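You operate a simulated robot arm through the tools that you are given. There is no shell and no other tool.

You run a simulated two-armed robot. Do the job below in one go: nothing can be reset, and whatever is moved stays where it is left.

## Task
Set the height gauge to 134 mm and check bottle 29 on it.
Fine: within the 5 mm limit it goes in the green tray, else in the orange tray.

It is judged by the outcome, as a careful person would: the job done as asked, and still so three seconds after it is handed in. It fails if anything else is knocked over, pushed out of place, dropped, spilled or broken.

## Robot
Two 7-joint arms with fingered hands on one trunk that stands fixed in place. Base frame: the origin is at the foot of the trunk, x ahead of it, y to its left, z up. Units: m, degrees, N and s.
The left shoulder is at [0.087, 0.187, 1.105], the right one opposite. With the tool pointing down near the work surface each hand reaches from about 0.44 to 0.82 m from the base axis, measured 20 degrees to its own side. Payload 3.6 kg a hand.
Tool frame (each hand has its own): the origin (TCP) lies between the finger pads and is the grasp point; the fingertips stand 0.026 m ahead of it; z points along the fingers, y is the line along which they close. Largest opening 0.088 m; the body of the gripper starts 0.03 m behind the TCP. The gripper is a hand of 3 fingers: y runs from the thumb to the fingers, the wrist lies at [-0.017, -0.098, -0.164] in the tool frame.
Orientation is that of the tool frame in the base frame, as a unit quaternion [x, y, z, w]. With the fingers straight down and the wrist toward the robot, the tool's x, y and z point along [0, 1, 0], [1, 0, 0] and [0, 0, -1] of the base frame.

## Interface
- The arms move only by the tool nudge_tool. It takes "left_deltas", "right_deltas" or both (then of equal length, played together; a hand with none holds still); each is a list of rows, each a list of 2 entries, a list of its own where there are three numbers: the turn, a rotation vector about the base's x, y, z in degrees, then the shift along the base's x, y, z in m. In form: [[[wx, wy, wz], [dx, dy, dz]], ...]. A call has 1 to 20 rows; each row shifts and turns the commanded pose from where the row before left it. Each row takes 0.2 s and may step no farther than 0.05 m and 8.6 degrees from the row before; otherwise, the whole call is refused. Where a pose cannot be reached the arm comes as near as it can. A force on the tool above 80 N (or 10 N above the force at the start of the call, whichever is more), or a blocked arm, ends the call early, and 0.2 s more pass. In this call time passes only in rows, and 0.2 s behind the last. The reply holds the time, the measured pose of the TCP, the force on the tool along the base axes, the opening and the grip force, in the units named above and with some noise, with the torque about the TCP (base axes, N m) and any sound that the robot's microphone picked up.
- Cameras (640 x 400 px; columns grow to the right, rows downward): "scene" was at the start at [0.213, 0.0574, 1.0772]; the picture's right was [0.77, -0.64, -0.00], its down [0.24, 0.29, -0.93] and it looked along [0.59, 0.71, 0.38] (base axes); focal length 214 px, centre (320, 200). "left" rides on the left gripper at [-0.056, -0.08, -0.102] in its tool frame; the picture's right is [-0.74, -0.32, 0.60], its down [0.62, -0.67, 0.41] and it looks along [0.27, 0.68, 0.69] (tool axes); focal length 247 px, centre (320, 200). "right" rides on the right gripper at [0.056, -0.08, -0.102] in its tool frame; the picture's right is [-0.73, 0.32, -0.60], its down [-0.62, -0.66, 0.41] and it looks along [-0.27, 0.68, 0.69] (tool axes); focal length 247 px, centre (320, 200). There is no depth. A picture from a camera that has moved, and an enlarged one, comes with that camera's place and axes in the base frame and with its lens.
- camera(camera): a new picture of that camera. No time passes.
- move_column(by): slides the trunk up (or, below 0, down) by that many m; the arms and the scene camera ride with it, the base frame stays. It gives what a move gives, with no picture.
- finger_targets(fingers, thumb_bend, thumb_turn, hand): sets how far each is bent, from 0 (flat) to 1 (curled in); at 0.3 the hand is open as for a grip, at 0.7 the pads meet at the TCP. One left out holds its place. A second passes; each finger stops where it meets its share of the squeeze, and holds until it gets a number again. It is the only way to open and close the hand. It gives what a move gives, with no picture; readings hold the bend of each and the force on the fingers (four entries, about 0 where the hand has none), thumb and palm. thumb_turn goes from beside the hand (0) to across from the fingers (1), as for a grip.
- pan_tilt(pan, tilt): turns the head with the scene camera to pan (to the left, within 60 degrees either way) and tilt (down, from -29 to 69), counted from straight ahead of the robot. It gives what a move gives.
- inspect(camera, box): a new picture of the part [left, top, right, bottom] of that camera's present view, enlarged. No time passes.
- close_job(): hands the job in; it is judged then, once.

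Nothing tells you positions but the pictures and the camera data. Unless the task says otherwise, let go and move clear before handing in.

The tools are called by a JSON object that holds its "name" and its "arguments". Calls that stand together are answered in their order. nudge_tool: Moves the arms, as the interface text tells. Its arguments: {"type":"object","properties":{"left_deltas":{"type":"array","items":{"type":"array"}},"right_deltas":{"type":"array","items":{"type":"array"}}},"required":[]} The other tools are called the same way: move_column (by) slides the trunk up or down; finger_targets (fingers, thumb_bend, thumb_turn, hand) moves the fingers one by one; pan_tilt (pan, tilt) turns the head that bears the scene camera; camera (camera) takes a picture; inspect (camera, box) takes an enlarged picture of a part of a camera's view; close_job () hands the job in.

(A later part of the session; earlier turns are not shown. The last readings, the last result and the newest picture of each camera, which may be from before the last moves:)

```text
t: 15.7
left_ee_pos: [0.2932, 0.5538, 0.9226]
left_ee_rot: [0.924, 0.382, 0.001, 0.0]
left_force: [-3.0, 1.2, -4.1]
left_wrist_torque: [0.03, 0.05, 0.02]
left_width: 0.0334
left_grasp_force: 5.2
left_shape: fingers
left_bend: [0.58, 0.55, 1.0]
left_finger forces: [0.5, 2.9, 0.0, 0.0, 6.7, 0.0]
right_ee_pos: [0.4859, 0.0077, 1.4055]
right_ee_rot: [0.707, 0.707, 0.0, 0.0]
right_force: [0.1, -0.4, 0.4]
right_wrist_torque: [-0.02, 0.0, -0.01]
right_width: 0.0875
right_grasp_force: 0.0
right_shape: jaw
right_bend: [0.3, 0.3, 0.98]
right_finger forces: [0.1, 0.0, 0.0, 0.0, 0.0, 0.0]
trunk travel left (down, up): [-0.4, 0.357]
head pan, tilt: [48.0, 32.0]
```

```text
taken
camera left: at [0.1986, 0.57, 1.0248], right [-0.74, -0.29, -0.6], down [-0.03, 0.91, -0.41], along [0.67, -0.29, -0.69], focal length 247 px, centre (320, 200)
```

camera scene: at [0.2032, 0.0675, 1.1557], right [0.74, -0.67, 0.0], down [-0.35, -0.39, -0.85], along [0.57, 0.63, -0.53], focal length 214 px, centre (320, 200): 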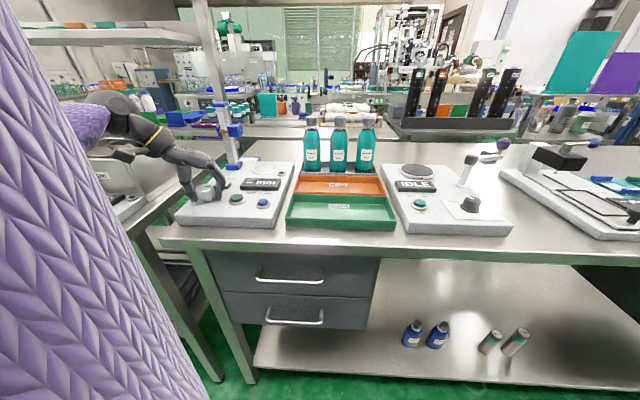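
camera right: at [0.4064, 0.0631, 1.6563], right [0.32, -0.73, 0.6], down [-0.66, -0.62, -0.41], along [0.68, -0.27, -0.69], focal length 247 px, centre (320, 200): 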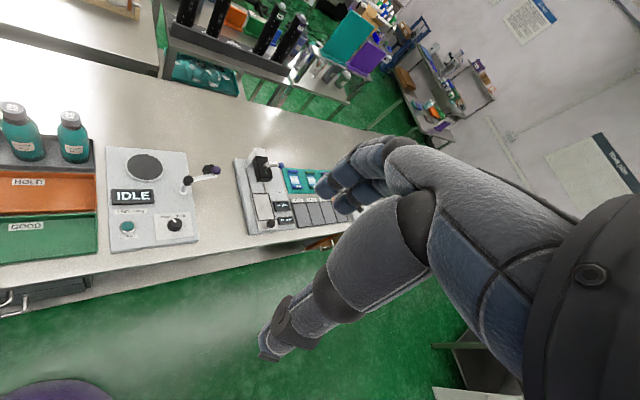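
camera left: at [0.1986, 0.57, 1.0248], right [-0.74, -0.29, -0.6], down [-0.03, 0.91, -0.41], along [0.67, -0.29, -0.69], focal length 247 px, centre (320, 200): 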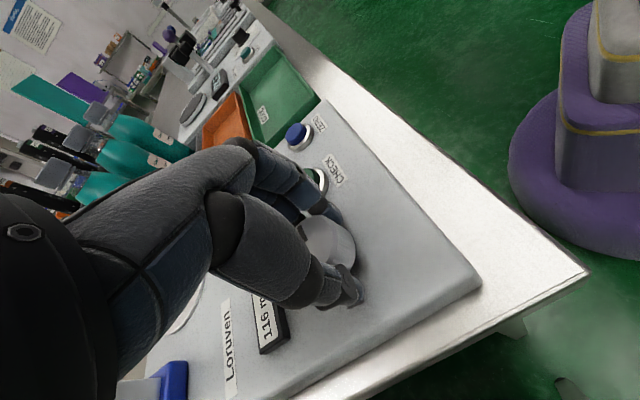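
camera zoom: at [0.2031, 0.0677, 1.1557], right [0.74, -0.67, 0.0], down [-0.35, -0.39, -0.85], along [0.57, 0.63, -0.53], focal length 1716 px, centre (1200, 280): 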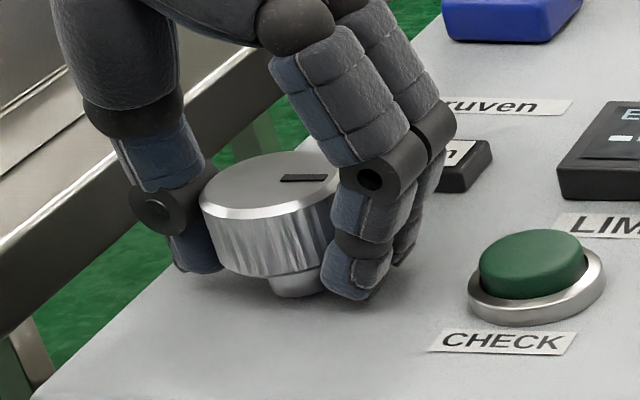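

The wrist camera now shows the set display at about 116 mm. I'll zoom in to confirm and check for slip.

{"name": "inspect", "arguments": {"camera": "left", "box": [200, 200, 380, 380]}}

```text
2.22 times, centred on (290, 290) of left
camera zoom: at [0.1986, 0.57, 1.0248], right [-0.74, -0.29, -0.6], down [-0.03, 0.91, -0.41], along [0.67, -0.29, -0.69], focal length 549 px, centre (387, 0)
```

zoom: 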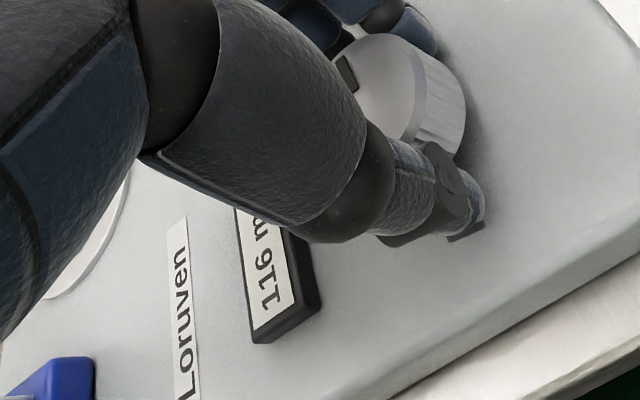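

The reading is 116 mm with no slip, so about 5.6° of turn per mm and roughly 100° still to go. I'll turn another 30° in this grip.

{"name": "nudge_tool", "arguments": {"left_deltas": [[[0, 0, -5], [0, 0, 0]], [[0, 0, -5], [0, 0, 0]], [[0, 0, -5], [0, 0, 0]], [[0, 0, -5], [0, 0, 0]], [[0, 0, -5], [0, 0, 0]], [[0, 0, -5], [0, 0, 0]]]}}

{"name": "camera", "arguments": {"camera": "left"}}

{"name": "camera", "arguments": {"camera": "scene"}}

{"name": "inspect", "arguments": {"camera": "left", "box": [200, 200, 380, 380]}}

```text
t: 17.1
left_ee_pos: [0.294, 0.552, 0.9226]
left_ee_rot: [0.991, 0.131, 0.001, 0.0]
left_force: [-4.4, 3.9, -2.4]
left_wrist_torque: [0.06, 0.03, 0.04]
left_width: 0.0336
left_grasp_force: 5.2
left_shape: fingers
left_bend: [0.58, 0.54, 0.99]
left_finger forces: [1.0, 1.7, 0.1, 0.0, 8.1, 0.0]
right_ee_pos: [0.4855, 0.0084, 1.405]
right_ee_rot: [0.707, 0.707, 0.0, 0.0]
right_force: [0.3, -0.4, 0.6]
right_wrist_torque: [0.0, 0.01, 0.03]
right_width: 0.0876
right_grasp_force: 0.2
right_shape: jaw
right_bend: [0.3, 0.3, 0.98]
right_finger forces: [0.0, 0.0, 0.0, 0.1, 0.1, 0.0]
trunk travel left (down, up): [-0.4, 0.357]
head pan, tilt: [48.0, 32.0]
```

```text
taken
camera left: at [0.2198, 0.6154, 1.0247], right [-0.79, 0.12, -0.6], down [0.43, 0.8, -0.41], along [0.43, -0.58, -0.69], focal length 247 px, centre (320, 200)
```

left: 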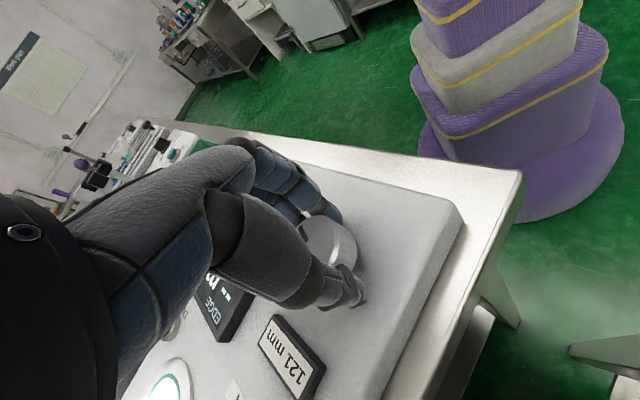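

```text
taken
camera scene: at [0.2029, 0.0677, 1.1558], right [0.74, -0.67, 0.0], down [-0.35, -0.39, -0.85], along [0.57, 0.63, -0.53], focal length 214 px, centre (320, 200)
```

scene: 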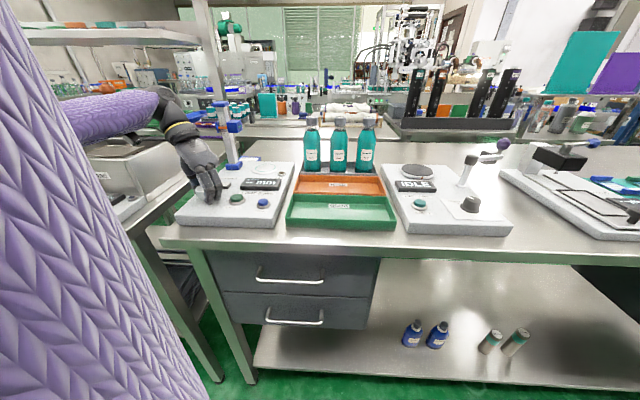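

```text
2.22 times, centred on (290, 290) of left
camera zoom: at [0.2198, 0.6154, 1.0247], right [-0.79, 0.12, -0.6], down [0.43, 0.8, -0.41], along [0.43, -0.58, -0.69], focal length 549 px, centre (387, 0)
```

zoom: 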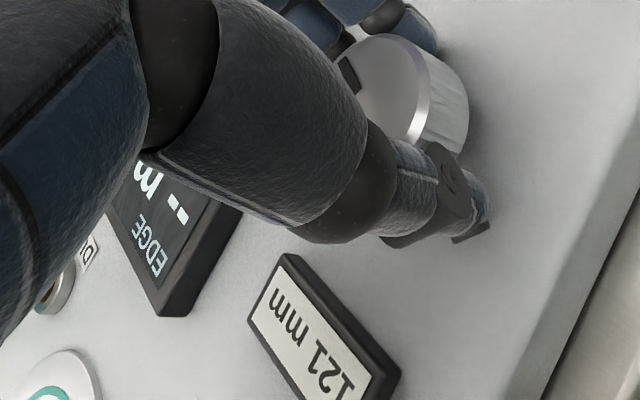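

The display reads 121 mm after 75°, so about 5.8–6° per mm and roughly 80° left. I'll loosen the grip and lift, then turn back and take a fresh grip.

{"name": "finger_targets", "arguments": {"hand": "left", "fingers": 0.45, "thumb_bend": 0.43}}

{"name": "nudge_tool", "arguments": {"left_deltas": [[[0, 0, 0], [0, 0, 0.02]], [[0, 0, 0], [0, 0, 0.03]]]}}

{"name": "inspect", "arguments": {"camera": "left", "box": [200, 180, 400, 380]}}

{"name": "inspect", "arguments": {"camera": "scene", "box": [160, 130, 280, 230]}}

```text
t: 18.1
left_ee_pos: [0.2933, 0.5517, 0.9216]
left_ee_rot: [0.991, 0.131, 0.0, 0.0]
left_force: [-0.7, -0.7, 0.2]
left_wrist_torque: [0.03, 0.01, -0.02]
left_width: 0.0575
left_grasp_force: 0.1
left_shape: fingers
left_bend: [0.45, 0.43, 0.99]
left_finger forces: [0.1, 0.0, 0.0, 0.1, 0.1, 0.0]
right_ee_pos: [0.4847, 0.0079, 1.4045]
right_ee_rot: [0.707, 0.707, 0.0, 0.001]
right_force: [0.8, 0.2, 1.0]
right_wrist_torque: [0.0, -0.01, 0.02]
right_width: 0.0876
right_grasp_force: 0.0
right_shape: jaw
right_bend: [0.3, 0.3, 0.98]
right_finger forces: [0.1, 0.0, 0.1, 0.0, 0.0, 0.0]
trunk travel left (down, up): [-0.4, 0.357]
head pan, tilt: [48.0, 32.0]
```

```text
t: 18.7
left_ee_pos: [0.2936, 0.5515, 0.9719]
left_ee_rot: [0.991, 0.131, 0.0, 0.0]
left_force: [0.4, 0.3, 0.6]
left_wrist_torque: [-0.01, -0.05, 0.03]
left_width: 0.0576
left_grasp_force: 0.2
left_shape: fingers
left_bend: [0.45, 0.43, 0.99]
left_finger forces: [0.0, 0.1, 0.0, 0.1, 0.0, 0.0]
right_ee_pos: [0.4857, 0.0077, 1.4042]
right_ee_rot: [0.707, 0.707, 0.0, 0.0]
right_force: [-0.2, 0.4, -0.5]
right_wrist_torque: [0.01, 0.0, -0.01]
right_width: 0.0878
right_grasp_force: 0.1
right_shape: jaw
right_bend: [0.3, 0.3, 0.98]
right_finger forces: [0.1, 0.1, 0.1, 0.1, 0.0, 0.1]
trunk travel left (down, up): [-0.4, 0.357]
head pan, tilt: [48.0, 32.0]
```

```text
2.00 times, centred on (300, 280) of left
camera zoom: at [0.2208, 0.6142, 1.0749], right [-0.79, 0.12, -0.6], down [0.43, 0.8, -0.41], along [0.43, -0.58, -0.69], focal length 494 px, centre (360, 40)
```

zoom: 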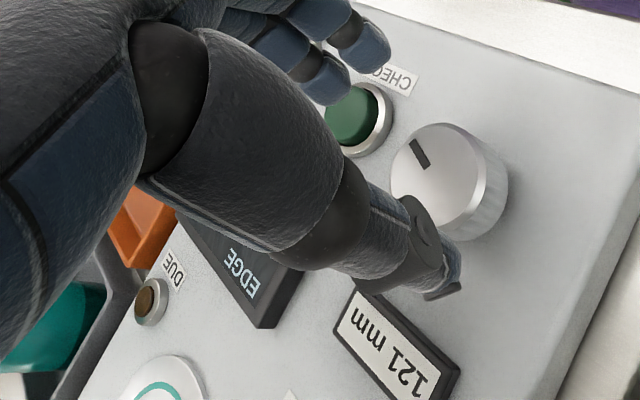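

```text
4.00 times, centred on (220, 180) of scene
camera zoom: at [0.2033, 0.0669, 1.1558], right [0.74, -0.67, 0.0], down [-0.35, -0.39, -0.85], along [0.57, 0.63, -0.53], focal length 858 px, centre (720, 280)
```

zoom: 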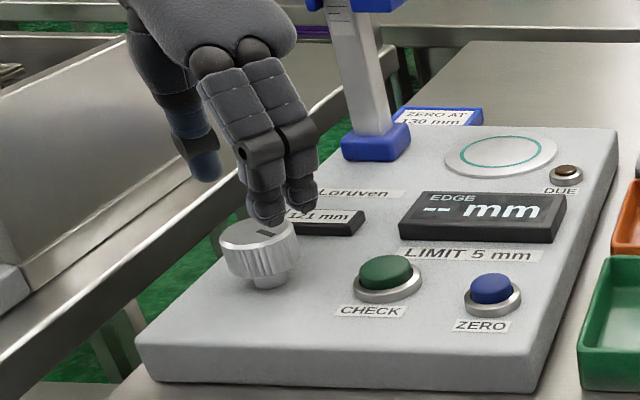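

The knob is released at 121 mm. I'll swing the hand back 85° for a fresh grip.

{"name": "nudge_tool", "arguments": {"left_deltas": [[[0, 0, 8.5], [0, 0, 0]], [[0, 0, 8.5], [0, 0, 0]], [[0, 0, 8.5], [0, 0, 0]], [[0, 0, 8.5], [0, 0, 0]], [[0, 0, 8.5], [0, 0, 0]], [[0, 0, 8.5], [0, 0, 0]], [[0, 0, 8.5], [0, 0, 0]], [[0, 0, 8.5], [0, 0, 0]], [[0, 0, 8.5], [0, 0, 0]], [[0, 0, 8.5], [0, 0, 0]]]}}

{"name": "inspect", "arguments": {"camera": "left", "box": [220, 150, 420, 350]}}

{"name": "inspect", "arguments": {"camera": "scene", "box": [160, 130, 280, 230]}}

```text
t: 20.9
left_ee_pos: [0.2941, 0.5518, 0.9732]
left_ee_rot: [0.641, 0.768, -0.001, 0.0]
left_force: [0.4, 0.5, 0.0]
left_wrist_torque: [0.0, 0.05, -0.01]
left_width: 0.0575
left_grasp_force: 0.2
left_shape: fingers
left_bend: [0.45, 0.43, 0.99]
left_finger forces: [0.1, 0.0, 0.1, 0.1, 0.1, 0.1]
right_ee_pos: [0.4859, 0.0072, 1.4051]
right_ee_rot: [0.707, 0.708, 0.0, 0.0]
right_force: [1.0, -0.7, 0.5]
right_wrist_torque: [0.01, 0.0, 0.02]
right_width: 0.0878
right_grasp_force: 0.0
right_shape: jaw
right_bend: [0.3, 0.3, 0.98]
right_finger forces: [0.0, 0.0, 0.0, 0.1, 0.0, 0.0]
trunk travel left (down, up): [-0.4, 0.357]
head pan, tilt: [48.0, 32.0]
```

```text
2.00 times, centred on (320, 250) of left
camera zoom: at [0.2266, 0.4826, 1.0753], right [-0.18, -0.78, -0.6], down [-0.76, 0.5, -0.41], along [0.62, 0.38, -0.69], focal length 494 px, centre (320, 100)
```

zoom: 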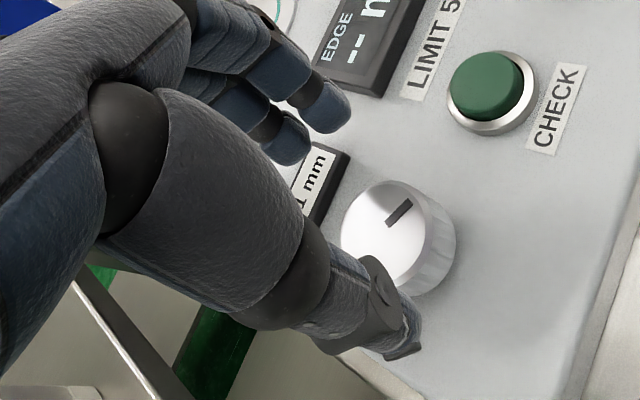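

```text
4.00 times, centred on (220, 180) of scene
camera zoom: at [0.2033, 0.0669, 1.1557], right [0.74, -0.67, 0.0], down [-0.35, -0.39, -0.85], along [0.57, 0.63, -0.53], focal length 858 px, centre (720, 280)
```

zoom: 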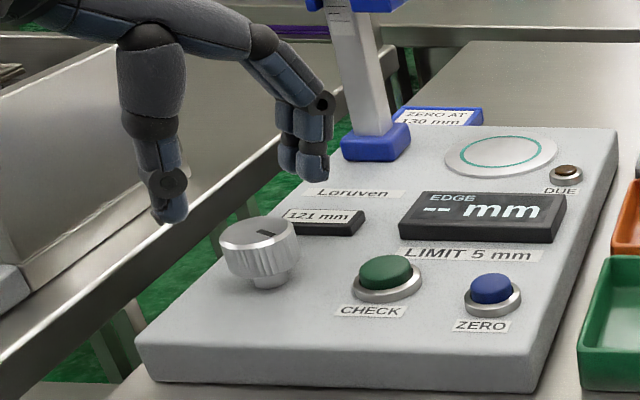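

The hand is above the knob again. I'll descend and grip.

{"name": "nudge_tool", "arguments": {"left_deltas": [[[0, 0, 0], [0, 0.0005, -0.025]], [[0, 0, 0], [0, 0.0005, -0.025]]]}}

{"name": "finger_targets", "arguments": {"hand": "left", "fingers": 0.62, "thumb_bend": 0.6}}

{"name": "inspect", "arguments": {"camera": "left", "box": [220, 150, 420, 350]}}

{"name": "inspect", "arguments": {"camera": "scene", "box": [160, 130, 280, 230]}}

```text
t: 21.5
left_ee_pos: [0.2946, 0.5535, 0.9208]
left_ee_rot: [0.642, 0.766, 0.0, 0.0]
left_force: [0.8, 0.2, -0.5]
left_wrist_torque: [0.02, 0.0, -0.01]
left_width: 0.0577
left_grasp_force: 0.0
left_shape: fingers
left_bend: [0.45, 0.43, 0.99]
left_finger forces: [0.1, 0.1, 0.0, 0.0, 0.1, 0.0]
right_ee_pos: [0.4869, 0.008, 1.4044]
right_ee_rot: [0.707, 0.707, 0.0, 0.0]
right_force: [-0.3, -0.2, -0.1]
right_wrist_torque: [0.01, 0.01, 0.02]
right_width: 0.0876
right_grasp_force: 0.0
right_shape: jaw
right_bend: [0.3, 0.3, 0.98]
right_finger forces: [0.1, 0.0, 0.0, 0.0, 0.0, 0.0]
trunk travel left (down, up): [-0.4, 0.357]
head pan, tilt: [48.0, 32.0]
```

```text
t: 22.5
left_ee_pos: [0.294, 0.5552, 0.9215]
left_ee_rot: [0.642, 0.767, 0.0, 0.0]
left_force: [1.5, 0.6, -1.6]
left_wrist_torque: [0.01, -0.02, 0.0]
left_width: 0.033
left_grasp_force: 6.1
left_shape: fingers
left_bend: [0.57, 0.55, 1.0]
left_finger forces: [1.7, 5.2, 0.0, 0.0, 5.2, 0.0]
right_ee_pos: [0.4857, 0.0083, 1.4044]
right_ee_rot: [0.707, 0.707, 0.0, 0.0]
right_force: [-0.6, 0.3, -0.4]
right_wrist_torque: [-0.01, 0.0, -0.01]
right_width: 0.0875
right_grasp_force: 0.0
right_shape: jaw
right_bend: [0.3, 0.3, 0.98]
right_finger forces: [0.1, 0.0, 0.0, 0.0, 0.1, 0.1]
trunk travel left (down, up): [-0.4, 0.357]
head pan, tilt: [48.0, 32.0]
```

```text
2.00 times, centred on (320, 250) of left
camera zoom: at [0.2266, 0.485, 1.0248], right [-0.19, -0.78, -0.6], down [-0.76, 0.5, -0.41], along [0.62, 0.38, -0.69], focal length 494 px, centre (320, 100)
```

zoom: 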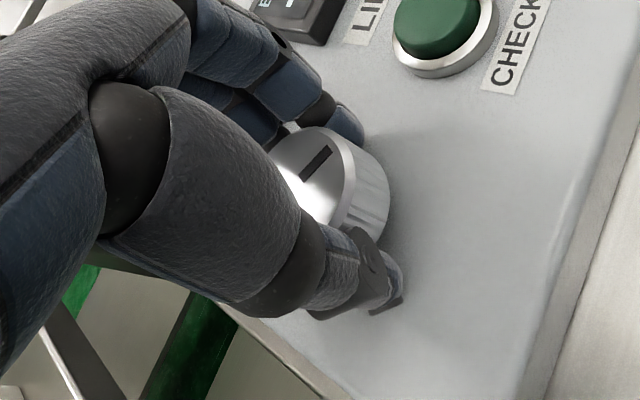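

```text
4.00 times, centred on (220, 180) of scene
camera zoom: at [0.2035, 0.0673, 1.1557], right [0.74, -0.67, 0.0], down [-0.35, -0.39, -0.85], along [0.57, 0.63, -0.53], focal length 858 px, centre (720, 280)
```

zoom: 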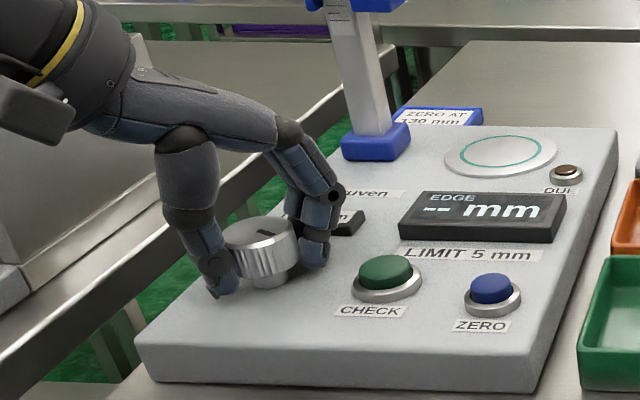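

The grip is good. I'll turn clockwise 75°, then read the display.

{"name": "nudge_tool", "arguments": {"left_deltas": [[[0, 0, -5], [0, 0, 0]], [[0, 0, -5], [0, 0, 0]], [[0, 0, -5], [0, 0, 0]], [[0, 0, -5], [0, 0, 0]], [[0, 0, -5], [0, 0, 0]], [[0, 0, -5], [0, 0, 0]], [[0, 0, -5], [0, 0, 0]], [[0, 0, -5], [0, 0, 0]], [[0, 0, -5], [0, 0, 0]], [[0, 0, -5], [0, 0, 0]], [[0, 0, -5], [0, 0, 0]], [[0, 0, -5], [0, 0, 0]], [[0, 0, -5], [0, 0, 0]], [[0, 0, -5], [0, 0, 0]], [[0, 0, -5], [0, 0, 0]]]}}

{"name": "inspect", "arguments": {"camera": "left", "box": [200, 180, 400, 380]}}

{"name": "inspect", "arguments": {"camera": "scene", "box": [160, 90, 300, 230]}}

```text
t: 25.7
left_ee_pos: [0.2938, 0.5531, 0.9213]
left_ee_rot: [0.976, 0.216, 0.0, 0.0]
left_force: [-1.7, -0.1, 0.2]
left_wrist_torque: [0.02, 0.04, 0.05]
left_width: 0.0329
left_grasp_force: 6.1
left_shape: fingers
left_bend: [0.59, 0.55, 1.0]
left_finger forces: [1.9, 3.5, 0.0, 0.0, 6.6, 0.0]
right_ee_pos: [0.4856, 0.009, 1.4067]
right_ee_rot: [0.707, 0.707, 0.0, 0.0]
right_force: [-0.5, -0.4, 1.0]
right_wrist_torque: [0.0, -0.01, -0.03]
right_width: 0.0877
right_grasp_force: 0.0
right_shape: jaw
right_bend: [0.3, 0.3, 0.98]
right_finger forces: [0.1, 0.0, 0.0, 0.0, 0.0, 0.1]
trunk travel left (down, up): [-0.4, 0.357]
head pan, tilt: [48.0, 32.0]
```

```text
2.00 times, centred on (300, 280) of left
camera zoom: at [0.2103, 0.602, 1.0244], right [-0.8, -0.02, -0.6], down [0.28, 0.87, -0.41], along [0.53, -0.5, -0.69], focal length 494 px, centre (360, 40)
```

zoom: 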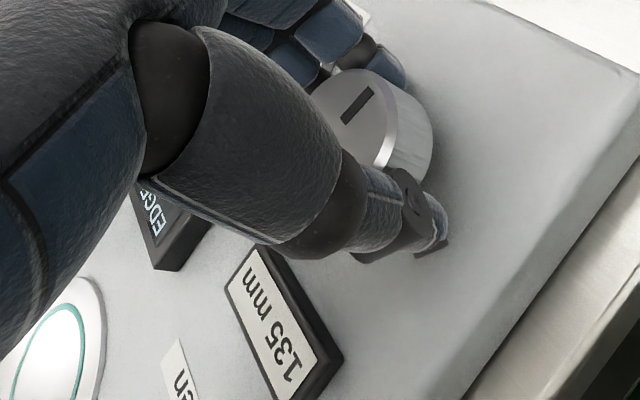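

```text
2.86 times, centred on (230, 160) of scene
camera zoom: at [0.2031, 0.0671, 1.1558], right [0.74, -0.67, 0.0], down [-0.35, -0.39, -0.85], along [0.57, 0.63, -0.53], focal length 613 px, centre (577, 314)
```

zoom: 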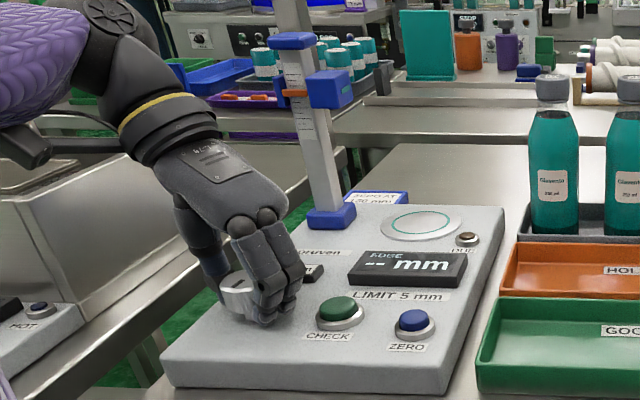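

The display reads 135 mm, so I'll turn back slightly, about 5°.

{"name": "nudge_tool", "arguments": {"left_deltas": [[[0, 0, 2.5], [0, 0, 0]], [[0, 0, 2], [0, 0, 0]]]}}

{"name": "inspect", "arguments": {"camera": "left", "box": [220, 260, 340, 380]}}

```text
t: 26.3
left_ee_pos: [0.2933, 0.5535, 0.9211]
left_ee_rot: [0.967, 0.256, 0.0, 0.0]
left_force: [-2.5, 1.2, -1.7]
left_wrist_torque: [-0.01, 0.03, -0.01]
left_width: 0.0328
left_grasp_force: 6.5
left_shape: fingers
left_bend: [0.59, 0.55, 1.0]
left_finger forces: [1.9, 3.5, 0.0, 0.1, 7.2, 0.0]
right_ee_pos: [0.4851, 0.0076, 1.4037]
right_ee_rot: [0.708, 0.707, 0.0, -0.001]
right_force: [0.4, 0.6, -0.2]
right_wrist_torque: [0.02, 0.0, 0.01]
right_width: 0.0876
right_grasp_force: 0.1
right_shape: jaw
right_bend: [0.3, 0.3, 0.98]
right_finger forces: [0.1, 0.0, 0.0, 0.0, 0.1, 0.0]
trunk travel left (down, up): [-0.4, 0.357]
head pan, tilt: [48.0, 32.0]
```

```text
3.33 times, centred on (280, 320) of left
camera zoom: at [0.2068, 0.5949, 1.0246], right [-0.8, -0.09, -0.6], down [0.21, 0.89, -0.41], along [0.57, -0.46, -0.69], focal length 823 px, centre (453, -200)
```

zoom: 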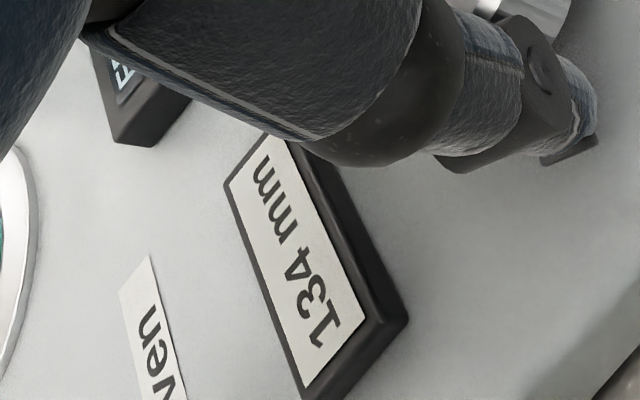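

It now reads 134 mm. I'll release the knob, lift off and re-read the display and the DUE lamp.

{"name": "finger_targets", "arguments": {"hand": "left", "fingers": 0.45, "thumb_bend": 0.43}}

{"name": "nudge_tool", "arguments": {"left_deltas": [[[0, 0, 0], [0, 0, 0.02]], [[0, 0, 0], [0, 0, 0.04]], [[0, 0, 0], [0, 0, 0.04]]]}}

{"name": "inspect", "arguments": {"camera": "scene", "box": [160, 90, 300, 230]}}

{"name": "inspect", "arguments": {"camera": "left", "box": [160, 140, 420, 400]}}

{"name": "inspect", "arguments": {"camera": "scene", "box": [220, 150, 300, 205]}}

```text
t: 27.3
left_ee_pos: [0.2955, 0.5527, 0.9224]
left_ee_rot: [0.967, 0.255, 0.0, 0.0]
left_force: [-1.1, 0.1, 0.5]
left_wrist_torque: [-0.02, -0.01, -0.01]
left_width: 0.0574
left_grasp_force: 0.0
left_shape: fingers
left_bend: [0.45, 0.43, 0.99]
left_finger forces: [0.0, 0.1, 0.1, 0.1, 0.0, 0.1]
right_ee_pos: [0.4854, 0.0072, 1.4055]
right_ee_rot: [0.707, 0.707, 0.0, 0.0]
right_force: [0.3, 0.2, 0.6]
right_wrist_torque: [-0.05, -0.01, -0.01]
right_width: 0.0879
right_grasp_force: 0.1
right_shape: jaw
right_bend: [0.3, 0.3, 0.98]
right_finger forces: [0.0, 0.1, 0.0, 0.1, 0.1, 0.1]
trunk travel left (down, up): [-0.4, 0.357]
head pan, tilt: [48.0, 32.0]
```

```text
t: 28.1
left_ee_pos: [0.2949, 0.5528, 1.0239]
left_ee_rot: [0.967, 0.254, 0.0, 0.0]
left_force: [0.0, -0.4, -1.1]
left_wrist_torque: [0.01, 0.0, 0.01]
left_width: 0.0577
left_grasp_force: 0.0
left_shape: fingers
left_bend: [0.45, 0.43, 0.99]
left_finger forces: [0.1, 0.0, 0.1, 0.1, 0.0, 0.1]
right_ee_pos: [0.4857, 0.0082, 1.4051]
right_ee_rot: [0.707, 0.707, 0.0, 0.0]
right_force: [0.9, -0.2, -0.1]
right_wrist_torque: [0.02, 0.03, 0.01]
right_width: 0.0879
right_grasp_force: 0.0
right_shape: jaw
right_bend: [0.3, 0.3, 0.98]
right_finger forces: [0.0, 0.0, 0.1, 0.0, 0.0, 0.0]
trunk travel left (down, up): [-0.4, 0.357]
head pan, tilt: [48.0, 32.0]
```

```text
2.86 times, centred on (230, 160) of scene
camera zoom: at [0.2033, 0.0669, 1.1558], right [0.74, -0.67, 0.0], down [-0.35, -0.39, -0.85], along [0.57, 0.63, -0.53], focal length 613 px, centre (577, 314)
```

zoom: 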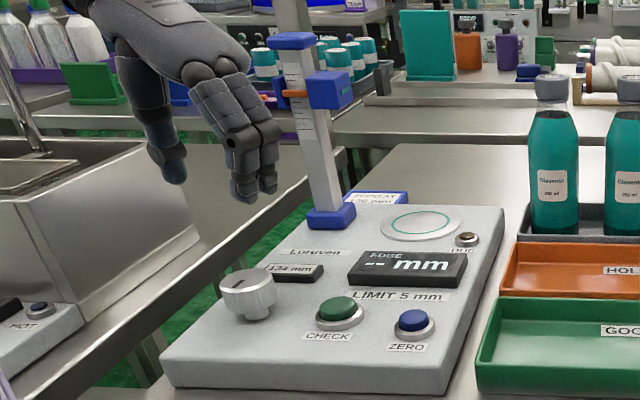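

```text
1.54 times, centred on (290, 270) of left
camera zoom: at [0.2074, 0.5957, 1.1267], right [-0.8, -0.09, -0.6], down [0.21, 0.89, -0.41], along [0.56, -0.46, -0.69], focal length 380 px, centre (366, 92)
```

zoom: 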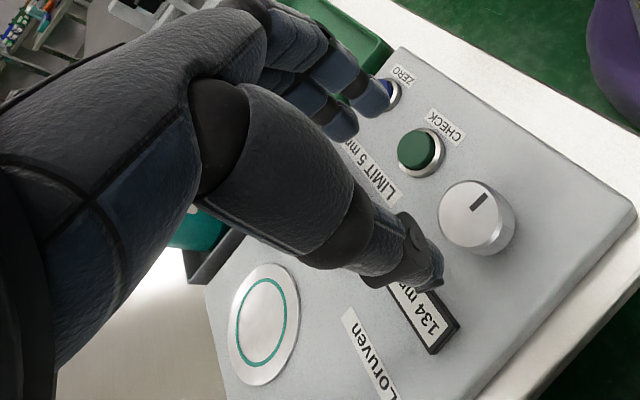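

```text
7.27 times, centred on (260, 178) of scene
camera zoom: at [0.2033, 0.0669, 1.1558], right [0.74, -0.67, 0.0], down [-0.35, -0.39, -0.85], along [0.57, 0.63, -0.53], focal length 1560 px, centre (756, 364)
```

zoom: 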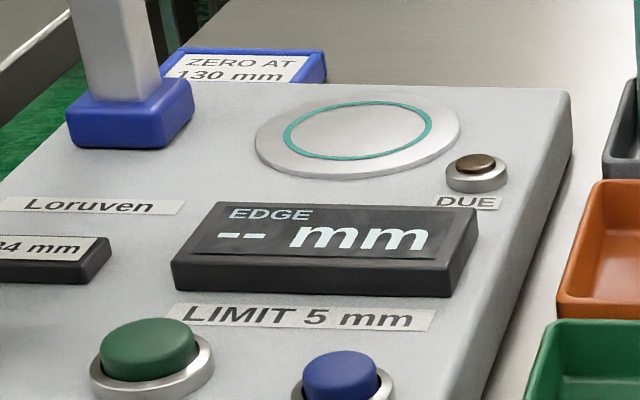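

The gauge is set at 134 mm. The DUE lamp is dark, so zeroing isn't called for and I'll leave ZERO alone. Now I'll raise the hand, turn it and carry it toward bottle 29.

{"name": "nudge_tool", "arguments": {"left_deltas": [[[0, 0, 7], [0, 0, 0.04]], [[0, 0, 7], [0, 0, 0.04]], [[0, 0, 7], [0, 0, 0.04]], [[0, 0, 7], [0, 0, 0.04]], [[0, 0, 7], [0.0406, -0.0148, -0.003]], [[0, 0, 7], [0.0406, -0.0148, -0.003]], [[0, 0, 7], [0.0406, -0.0148, -0.003]], [[0, 0, 7], [0.0406, -0.0148, -0.003]], [[0, 0, 7], [0.0406, -0.0148, -0.003]], [[0, 0, 7], [0.0406, -0.0148, -0.003]], [[0, 0, 7], [0.0406, -0.0148, -0.003]], [[0, 0, 7], [0.0406, -0.0148, -0.003]], [[0, 0, 7], [0.0406, -0.0148, -0.003]]]}}

{"name": "move_column", "arguments": {"by": -0.05}}

{"name": "finger_targets", "arguments": {"hand": "left", "fingers": 0.38, "thumb_bend": 0.38}}

{"name": "camera", "arguments": {"camera": "left"}}

{"name": "camera", "arguments": {"camera": "scene"}}

```text
t: 30.9
left_ee_pos: [0.6593, 0.4201, 1.1546]
left_ee_rot: [0.495, 0.869, 0.0, -0.001]
left_force: [-0.4, -0.3, -0.1]
left_wrist_torque: [0.01, 0.03, -0.04]
left_width: 0.0577
left_grasp_force: 0.0
left_shape: fingers
left_bend: [0.45, 0.43, 0.99]
left_finger forces: [0.0, 0.1, 0.0, 0.0, 0.0, 0.0]
right_ee_pos: [0.487, 0.0071, 1.4055]
right_ee_rot: [0.707, 0.707, 0.0, -0.002]
right_force: [0.6, -0.5, -0.2]
right_wrist_torque: [0.05, -0.01, -0.03]
right_width: 0.0877
right_grasp_force: 0.0
right_shape: jaw
right_bend: [0.3, 0.3, 0.98]
right_finger forces: [0.0, 0.0, 0.0, 0.1, 0.0, 0.0]
trunk travel left (down, up): [-0.4, 0.357]
head pan, tilt: [48.0, 32.0]
```

```text
t: 31.8
left_ee_pos: [0.6588, 0.4203, 1.1057]
left_ee_rot: [0.496, 0.869, 0.0, 0.0]
left_force: [-0.7, -0.6, 0.2]
left_wrist_torque: [-0.01, 0.0, 0.03]
left_width: 0.0579
left_grasp_force: 0.0
left_shape: fingers
left_bend: [0.45, 0.43, 0.99]
left_finger forces: [0.1, 0.1, 0.1, 0.0, 0.0, 0.0]
right_ee_pos: [0.4848, 0.007, 1.3553]
right_ee_rot: [0.707, 0.707, 0.0, 0.001]
right_force: [0.1, 0.6, 0.5]
right_wrist_torque: [-0.01, 0.02, -0.01]
right_width: 0.0877
right_grasp_force: 0.1
right_shape: jaw
right_bend: [0.3, 0.3, 0.98]
right_finger forces: [0.0, 0.0, 0.1, 0.0, 0.1, 0.1]
trunk travel left (down, up): [-0.35, 0.407]
head pan, tilt: [48.0, 32.0]
```

```text
t: 32.8
left_ee_pos: [0.6603, 0.4199, 1.1054]
left_ee_rot: [0.496, 0.868, -0.001, 0.001]
left_force: [0.1, -0.1, -0.5]
left_wrist_torque: [-0.01, 0.05, 0.03]
left_width: 0.0707
left_grasp_force: 0.1
left_shape: fingers
left_bend: [0.38, 0.38, 0.99]
left_finger forces: [0.1, 0.0, 0.0, 0.0, 0.0, 0.1]
right_ee_pos: [0.4858, 0.0088, 1.355]
right_ee_rot: [0.707, 0.707, -0.001, 0.0]
right_force: [0.0, 0.4, -0.6]
right_wrist_torque: [0.03, -0.02, 0.0]
right_width: 0.0877
right_grasp_force: 0.1
right_shape: jaw
right_bend: [0.3, 0.3, 0.98]
right_finger forces: [0.0, 0.1, 0.0, 0.0, 0.0, 0.0]
trunk travel left (down, up): [-0.35, 0.407]
head pan, tilt: [48.0, 32.0]
```

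```text
taken
camera left: at [0.6208, 0.3309, 1.2079], right [0.1, -0.79, -0.6], down [-0.89, 0.2, -0.41], along [0.45, 0.57, -0.69], focal length 247 px, centre (320, 200)
```

left: 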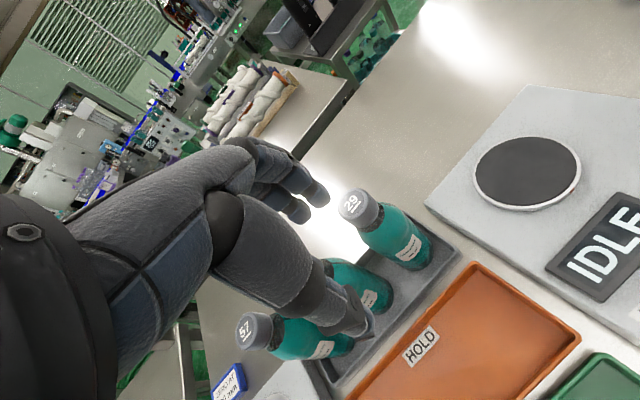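

```text
taken
camera scene: at [0.2095, 0.067, 1.1023], right [0.74, -0.67, 0.0], down [-0.35, -0.39, -0.85], along [0.57, 0.63, -0.53], focal length 214 px, centre (320, 200)
```

scene: 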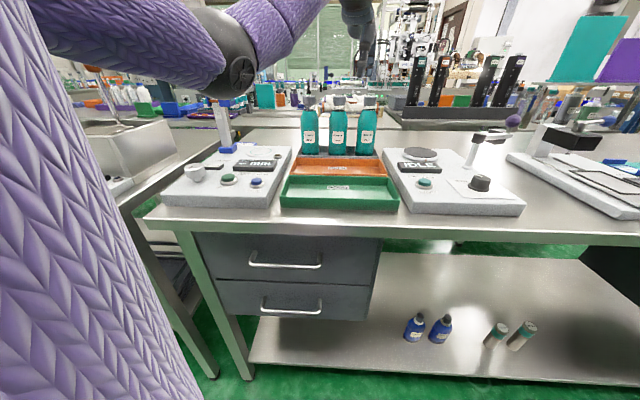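

Bottle 29's cap is just ahead and to the side of the hand. I'll zoom in to pin its position.

{"name": "inspect", "arguments": {"camera": "left", "box": [290, 160, 450, 300]}}

{"name": "inspect", "arguments": {"camera": "scene", "box": [280, 0, 420, 180]}}

```text
2.86 times, centred on (370, 230) of left
camera zoom: at [0.6208, 0.3309, 1.2079], right [0.1, -0.79, -0.6], down [-0.89, 0.2, -0.41], along [0.45, 0.57, -0.69], focal length 706 px, centre (177, 114)
```

zoom: 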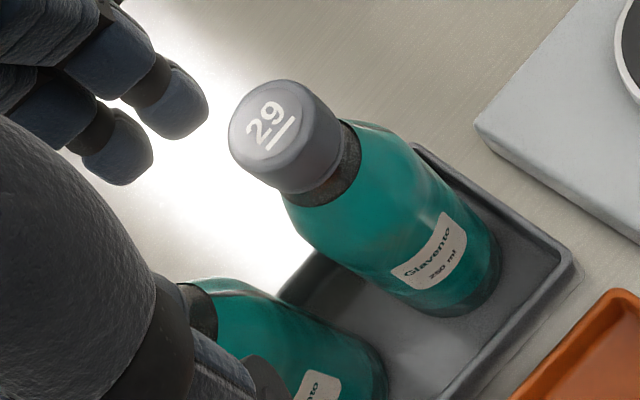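

```text
2.22 times, centred on (350, 90) of scene
camera zoom: at [0.2095, 0.067, 1.1023], right [0.74, -0.67, 0.0], down [-0.35, -0.39, -0.85], along [0.57, 0.63, -0.53], focal length 477 px, centre (253, 444)
```

zoom: 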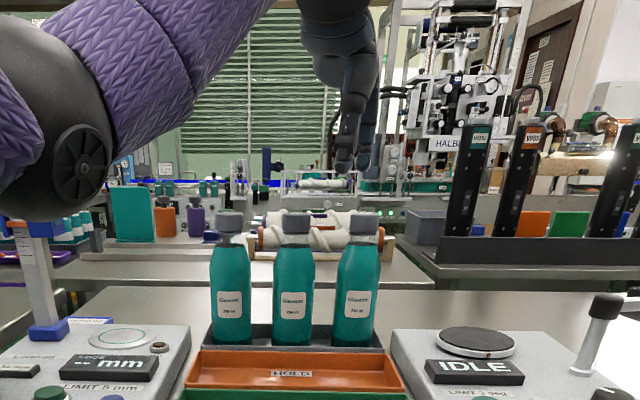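

Combining the views, bottle 29's axis is near (0.718, 0.437) with the cap top near z = 1.035. I'll move directly above it and check again.

{"name": "nudge_tool", "arguments": {"left_deltas": [[[0, 0, 0], [0.029, 0.0085, 0]], [[0, 0, 0], [0.029, 0.0085, 0]]]}}

{"name": "camera", "arguments": {"camera": "left"}}

{"name": "inspect", "arguments": {"camera": "left", "box": [240, 160, 420, 320]}}

{"name": "inspect", "arguments": {"camera": "scene", "box": [290, 30, 410, 170]}}

```text
t: 33.4
left_ee_pos: [0.7183, 0.436, 1.1094]
left_ee_rot: [0.495, 0.869, 0.001, 0.001]
left_force: [0.4, 0.0, -0.6]
left_wrist_torque: [-0.03, -0.04, 0.0]
left_width: 0.0708
left_grasp_force: 0.1
left_shape: fingers
left_bend: [0.38, 0.38, 0.99]
left_finger forces: [0.0, 0.1, 0.1, 0.1, 0.1, 0.0]
right_ee_pos: [0.4847, 0.008, 1.3561]
right_ee_rot: [0.707, 0.707, -0.001, 0.0]
right_force: [-0.2, 0.9, -0.1]
right_wrist_torque: [0.0, -0.02, 0.03]
right_width: 0.0878
right_grasp_force: 0.0
right_shape: jaw
right_bend: [0.3, 0.3, 0.98]
right_finger forces: [0.0, 0.0, 0.1, 0.1, 0.1, 0.0]
trunk travel left (down, up): [-0.35, 0.407]
head pan, tilt: [48.0, 32.0]
```

```text
taken
camera left: at [0.6791, 0.3472, 1.2101], right [0.1, -0.79, -0.6], down [-0.89, 0.2, -0.41], along [0.45, 0.57, -0.69], focal length 247 px, centre (320, 200)
```

left: 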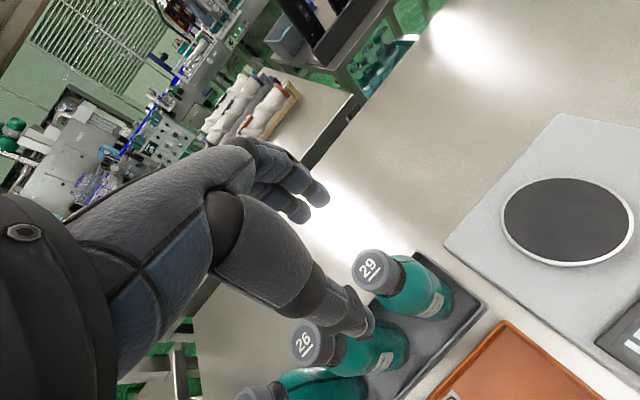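

```text
2.50 times, centred on (330, 240) of left
camera zoom: at [0.6791, 0.3472, 1.2101], right [0.1, -0.79, -0.6], down [-0.89, 0.2, -0.41], along [0.45, 0.57, -0.69], focal length 617 px, centre (295, 100)
```

zoom: 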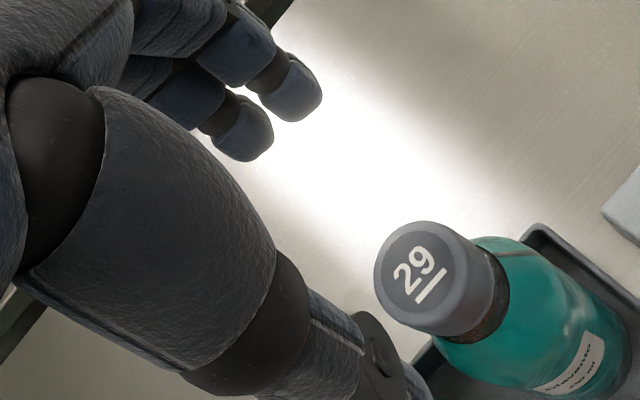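

```text
2.86 times, centred on (350, 100) of scene
camera zoom: at [0.2094, 0.0665, 1.1024], right [0.74, -0.67, 0.0], down [-0.35, -0.39, -0.85], along [0.57, 0.63, -0.53], focal length 613 px, centre (234, 486)
```

zoom: 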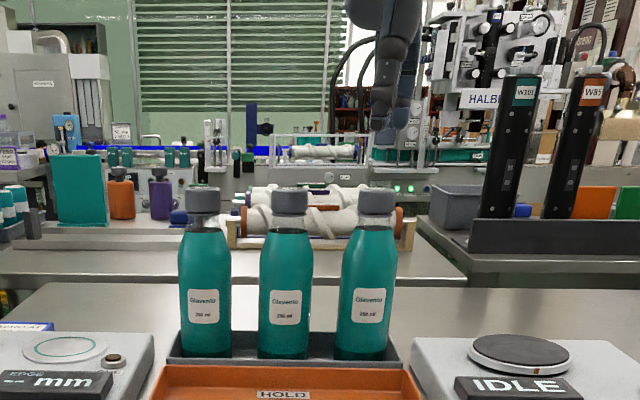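

The cap top centre is at about (0.720, 0.437, 1.033), almost exactly under the hand. I'll descend so the pads surround the cap.

{"name": "nudge_tool", "arguments": {"left_deltas": [[[0, 0, 0], [0.001, 0.0005, -0.022]], [[0, 0, 0], [0.001, 0.0005, -0.022]], [[0, 0, 0], [0, 0, -0.022]]]}}

{"name": "inspect", "arguments": {"camera": "left", "box": [240, 160, 420, 320]}}

{"name": "inspect", "arguments": {"camera": "scene", "box": [290, 30, 410, 170]}}

```text
t: 34.2
left_ee_pos: [0.7189, 0.4373, 1.041]
left_ee_rot: [0.497, 0.868, 0.0, 0.0]
left_force: [0.2, -0.2, -0.7]
left_wrist_torque: [0.0, 0.01, 0.0]
left_width: 0.071
left_grasp_force: 0.1
left_shape: fingers
left_bend: [0.38, 0.38, 0.99]
left_finger forces: [0.1, 0.0, 0.0, 0.0, 0.1, 0.0]
right_ee_pos: [0.4864, 0.0081, 1.355]
right_ee_rot: [0.707, 0.707, 0.0, 0.0]
right_force: [0.0, -0.4, -0.1]
right_wrist_torque: [0.04, 0.0, -0.03]
right_width: 0.0876
right_grasp_force: 0.0
right_shape: jaw
right_bend: [0.3, 0.3, 0.98]
right_finger forces: [0.0, 0.0, 0.0, 0.1, 0.0, 0.1]
trunk travel left (down, up): [-0.35, 0.407]
head pan, tilt: [48.0, 32.0]
```

```text
2.50 times, centred on (330, 240) of left
camera zoom: at [0.6817, 0.3489, 1.1428], right [0.1, -0.79, -0.6], down [-0.89, 0.2, -0.41], along [0.45, 0.57, -0.69], focal length 617 px, centre (295, 100)
```

zoom: 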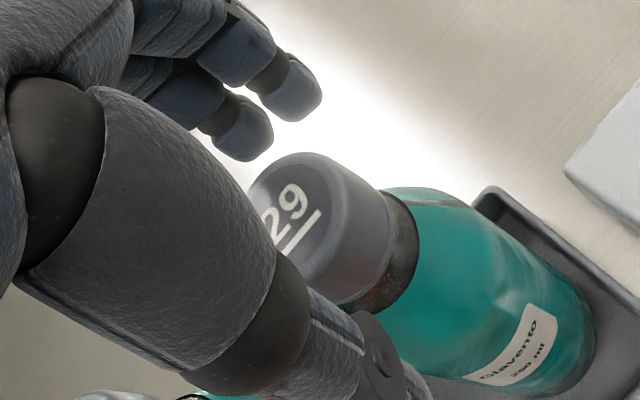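

```text
2.86 times, centred on (350, 100) of scene
camera zoom: at [0.2098, 0.0671, 1.1022], right [0.74, -0.67, 0.0], down [-0.35, -0.39, -0.85], along [0.57, 0.63, -0.53], focal length 613 px, centre (234, 486)
```

zoom: 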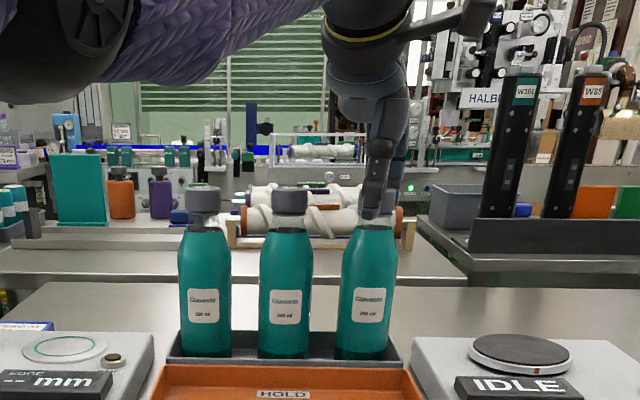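

The cap sits between thumb and fingers as predicted. I'll go down the last 2 cm and close on it.

{"name": "nudge_tool", "arguments": {"left_deltas": [[[0, 0, 0], [0.0005, 0, -0.011]], [[0, 0, 0], [0.0005, 0, -0.011]]]}}

{"name": "finger_targets", "arguments": {"hand": "left", "fingers": 0.7, "thumb_bend": 0.68}}

{"name": "inspect", "arguments": {"camera": "left", "box": [240, 160, 420, 320]}}

{"name": "inspect", "arguments": {"camera": "scene", "box": [290, 30, 410, 170]}}

```text
t: 34.8
left_ee_pos: [0.7206, 0.4378, 1.0179]
left_ee_rot: [0.497, 0.868, 0.0, 0.0]
left_force: [-0.3, 0.1, 0.2]
left_wrist_torque: [0.0, 0.0, -0.04]
left_width: 0.0709
left_grasp_force: 0.0
left_shape: fingers
left_bend: [0.38, 0.38, 0.99]
left_finger forces: [0.1, 0.0, 0.0, 0.0, 0.0, 0.0]
right_ee_pos: [0.4864, 0.0079, 1.3556]
right_ee_rot: [0.707, 0.707, 0.0, 0.001]
right_force: [0.3, -0.4, -0.1]
right_wrist_torque: [-0.01, -0.02, -0.02]
right_width: 0.0876
right_grasp_force: 0.1
right_shape: jaw
right_bend: [0.3, 0.3, 0.98]
right_finger forces: [0.0, 0.1, 0.1, 0.0, 0.0, 0.1]
trunk travel left (down, up): [-0.35, 0.407]
head pan, tilt: [48.0, 32.0]
```

```text
t: 35.8
left_ee_pos: [0.7221, 0.4386, 1.0193]
left_ee_rot: [0.496, 0.869, 0.001, 0.0]
left_force: [0.9, 0.7, -0.3]
left_wrist_torque: [0.03, -0.08, -0.02]
left_width: 0.0305
left_grasp_force: 11.7
left_shape: fingers
left_bend: [0.61, 0.56, 1.0]
left_finger forces: [5.8, 6.2, 0.0, 0.0, 11.8, 0.1]
right_ee_pos: [0.4869, 0.0069, 1.3544]
right_ee_rot: [0.707, 0.707, 0.0, 0.0]
right_force: [0.3, 0.5, -0.1]
right_wrist_torque: [-0.02, 0.02, 0.0]
right_width: 0.0874
right_grasp_force: 0.1
right_shape: jaw
right_bend: [0.3, 0.3, 0.98]
right_finger forces: [0.0, 0.0, 0.1, 0.1, 0.0, 0.0]
trunk travel left (down, up): [-0.35, 0.407]
head pan, tilt: [48.0, 32.0]
```

```text
2.50 times, centred on (330, 240) of left
camera zoom: at [0.6825, 0.349, 1.1207], right [0.1, -0.79, -0.6], down [-0.89, 0.2, -0.41], along [0.45, 0.57, -0.69], focal length 617 px, centre (295, 100)
```

zoom: 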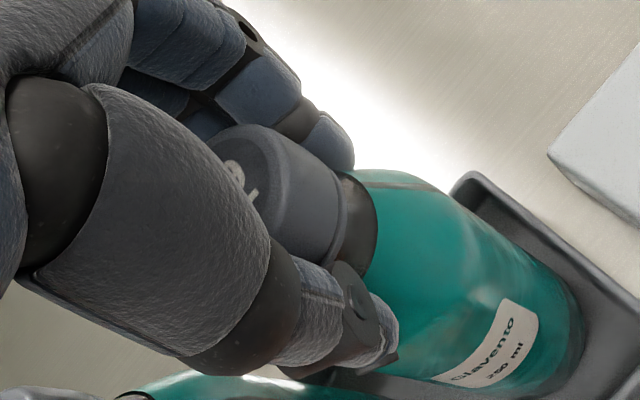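

```text
2.86 times, centred on (350, 100) of scene
camera zoom: at [0.2096, 0.067, 1.1023], right [0.74, -0.67, 0.0], down [-0.35, -0.39, -0.85], along [0.57, 0.63, -0.53], focal length 613 px, centre (234, 486)
```

zoom: 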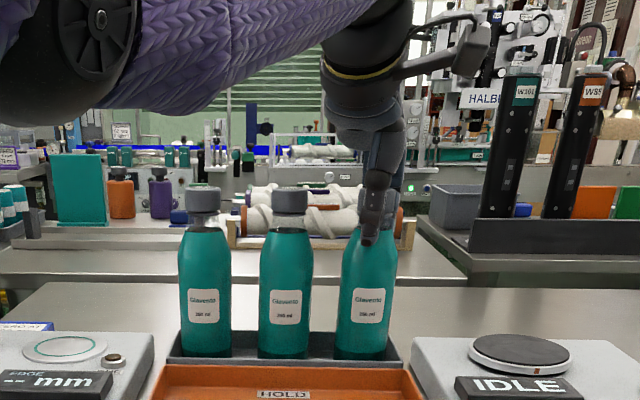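

The cap is held firmly at about 12 N, shared evenly by the fingers. I'll lift a little to test the hold.

{"name": "nudge_tool", "arguments": {"left_deltas": [[[0, 0, 0], [0, 0, 0.01]], [[0, 0, 0], [0, 0, 0.015]]]}}

{"name": "inspect", "arguments": {"camera": "scene", "box": [290, 30, 410, 170]}}

```text
t: 36.4
left_ee_pos: [0.7214, 0.4376, 1.0422]
left_ee_rot: [0.495, 0.869, -0.001, 0.0]
left_force: [-0.1, 0.2, -1.6]
left_wrist_torque: [0.01, -0.01, -0.02]
left_width: 0.0307
left_grasp_force: 10.6
left_shape: fingers
left_bend: [0.62, 0.56, 1.0]
left_finger forces: [4.8, 5.6, 0.0, 0.1, 11.4, 0.1]
right_ee_pos: [0.4856, 0.0091, 1.3542]
right_ee_rot: [0.707, 0.707, 0.0, 0.0]
right_force: [0.5, -0.6, 0.1]
right_wrist_torque: [-0.03, 0.02, -0.04]
right_width: 0.0875
right_grasp_force: 0.0
right_shape: jaw
right_bend: [0.3, 0.3, 0.98]
right_finger forces: [0.0, 0.0, 0.1, 0.1, 0.0, 0.1]
trunk travel left (down, up): [-0.35, 0.407]
head pan, tilt: [48.0, 32.0]
```

```text
2.86 times, centred on (350, 100) of scene
camera zoom: at [0.2096, 0.0671, 1.1022], right [0.74, -0.67, 0.0], down [-0.35, -0.39, -0.85], along [0.57, 0.63, -0.53], focal length 613 px, centre (234, 486)
```

zoom: 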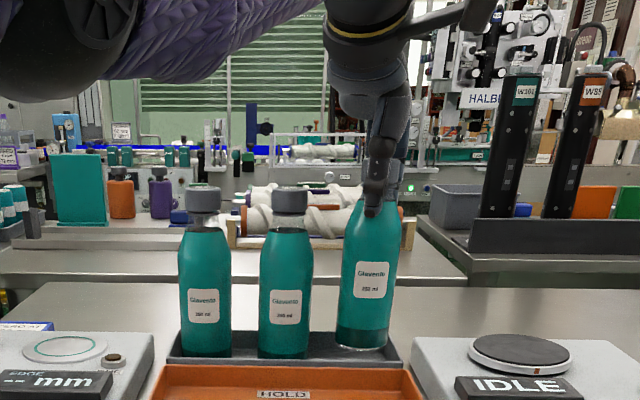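

Bottle 29 is clear of the rack and held securely. I'll raise it, draw it back in front of the other bottles, and carry it left toward the gauge.

{"name": "nudge_tool", "arguments": {"left_deltas": [[[0, 0, 0], [0, 0, 0.022]], [[0, 0, 0], [0, 0, 0.022]], [[0, 0, 0], [-0.02, -0.02, 0]], [[0, 0, 0], [-0.02, -0.02, 0]], [[0, 0, 0], [-0.02, -0.02, 0]], [[0, 0, 0], [-0.02, -0.02, 0]]]}}

{"name": "camera", "arguments": {"camera": "scene"}}

{"name": "camera", "arguments": {"camera": "left"}}

```text
t: 37.8
left_ee_pos: [0.6392, 0.3583, 1.085]
left_ee_rot: [0.496, 0.869, 0.0, 0.0]
left_force: [0.1, -0.6, -3.0]
left_wrist_torque: [0.0, -0.01, -0.01]
left_width: 0.0303
left_grasp_force: 10.8
left_shape: fingers
left_bend: [0.62, 0.56, 1.0]
left_finger forces: [4.6, 5.8, 0.0, 0.0, 11.2, 0.0]
right_ee_pos: [0.4866, 0.0075, 1.3559]
right_ee_rot: [0.707, 0.708, 0.0, 0.001]
right_force: [0.9, 0.7, -0.2]
right_wrist_torque: [0.04, -0.01, -0.01]
right_width: 0.088
right_grasp_force: 0.0
right_shape: jaw
right_bend: [0.3, 0.3, 0.98]
right_finger forces: [0.0, 0.0, 0.1, 0.0, 0.1, 0.1]
trunk travel left (down, up): [-0.35, 0.407]
head pan, tilt: [48.0, 32.0]
```

```text
taken
camera scene: at [0.2095, 0.0669, 1.1023], right [0.74, -0.67, 0.0], down [-0.35, -0.39, -0.85], along [0.57, 0.63, -0.53], focal length 214 px, centre (320, 200)
```

scene: 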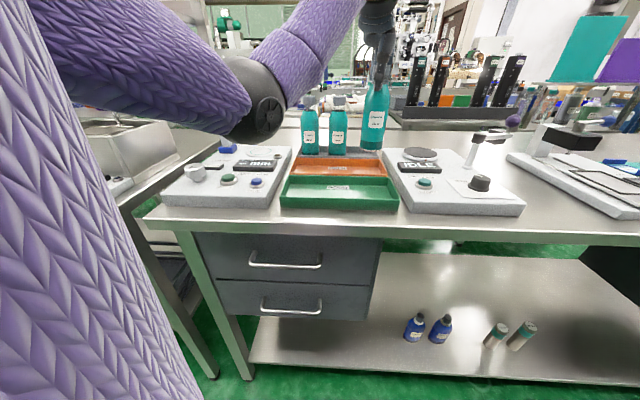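

```text
taken
camera left: at [0.6008, 0.27, 1.1893], right [0.1, -0.79, -0.6], down [-0.89, 0.2, -0.41], along [0.45, 0.57, -0.69], focal length 247 px, centre (320, 200)
```

left: 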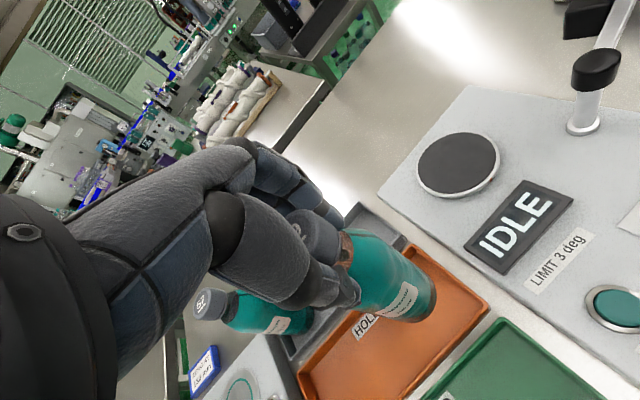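

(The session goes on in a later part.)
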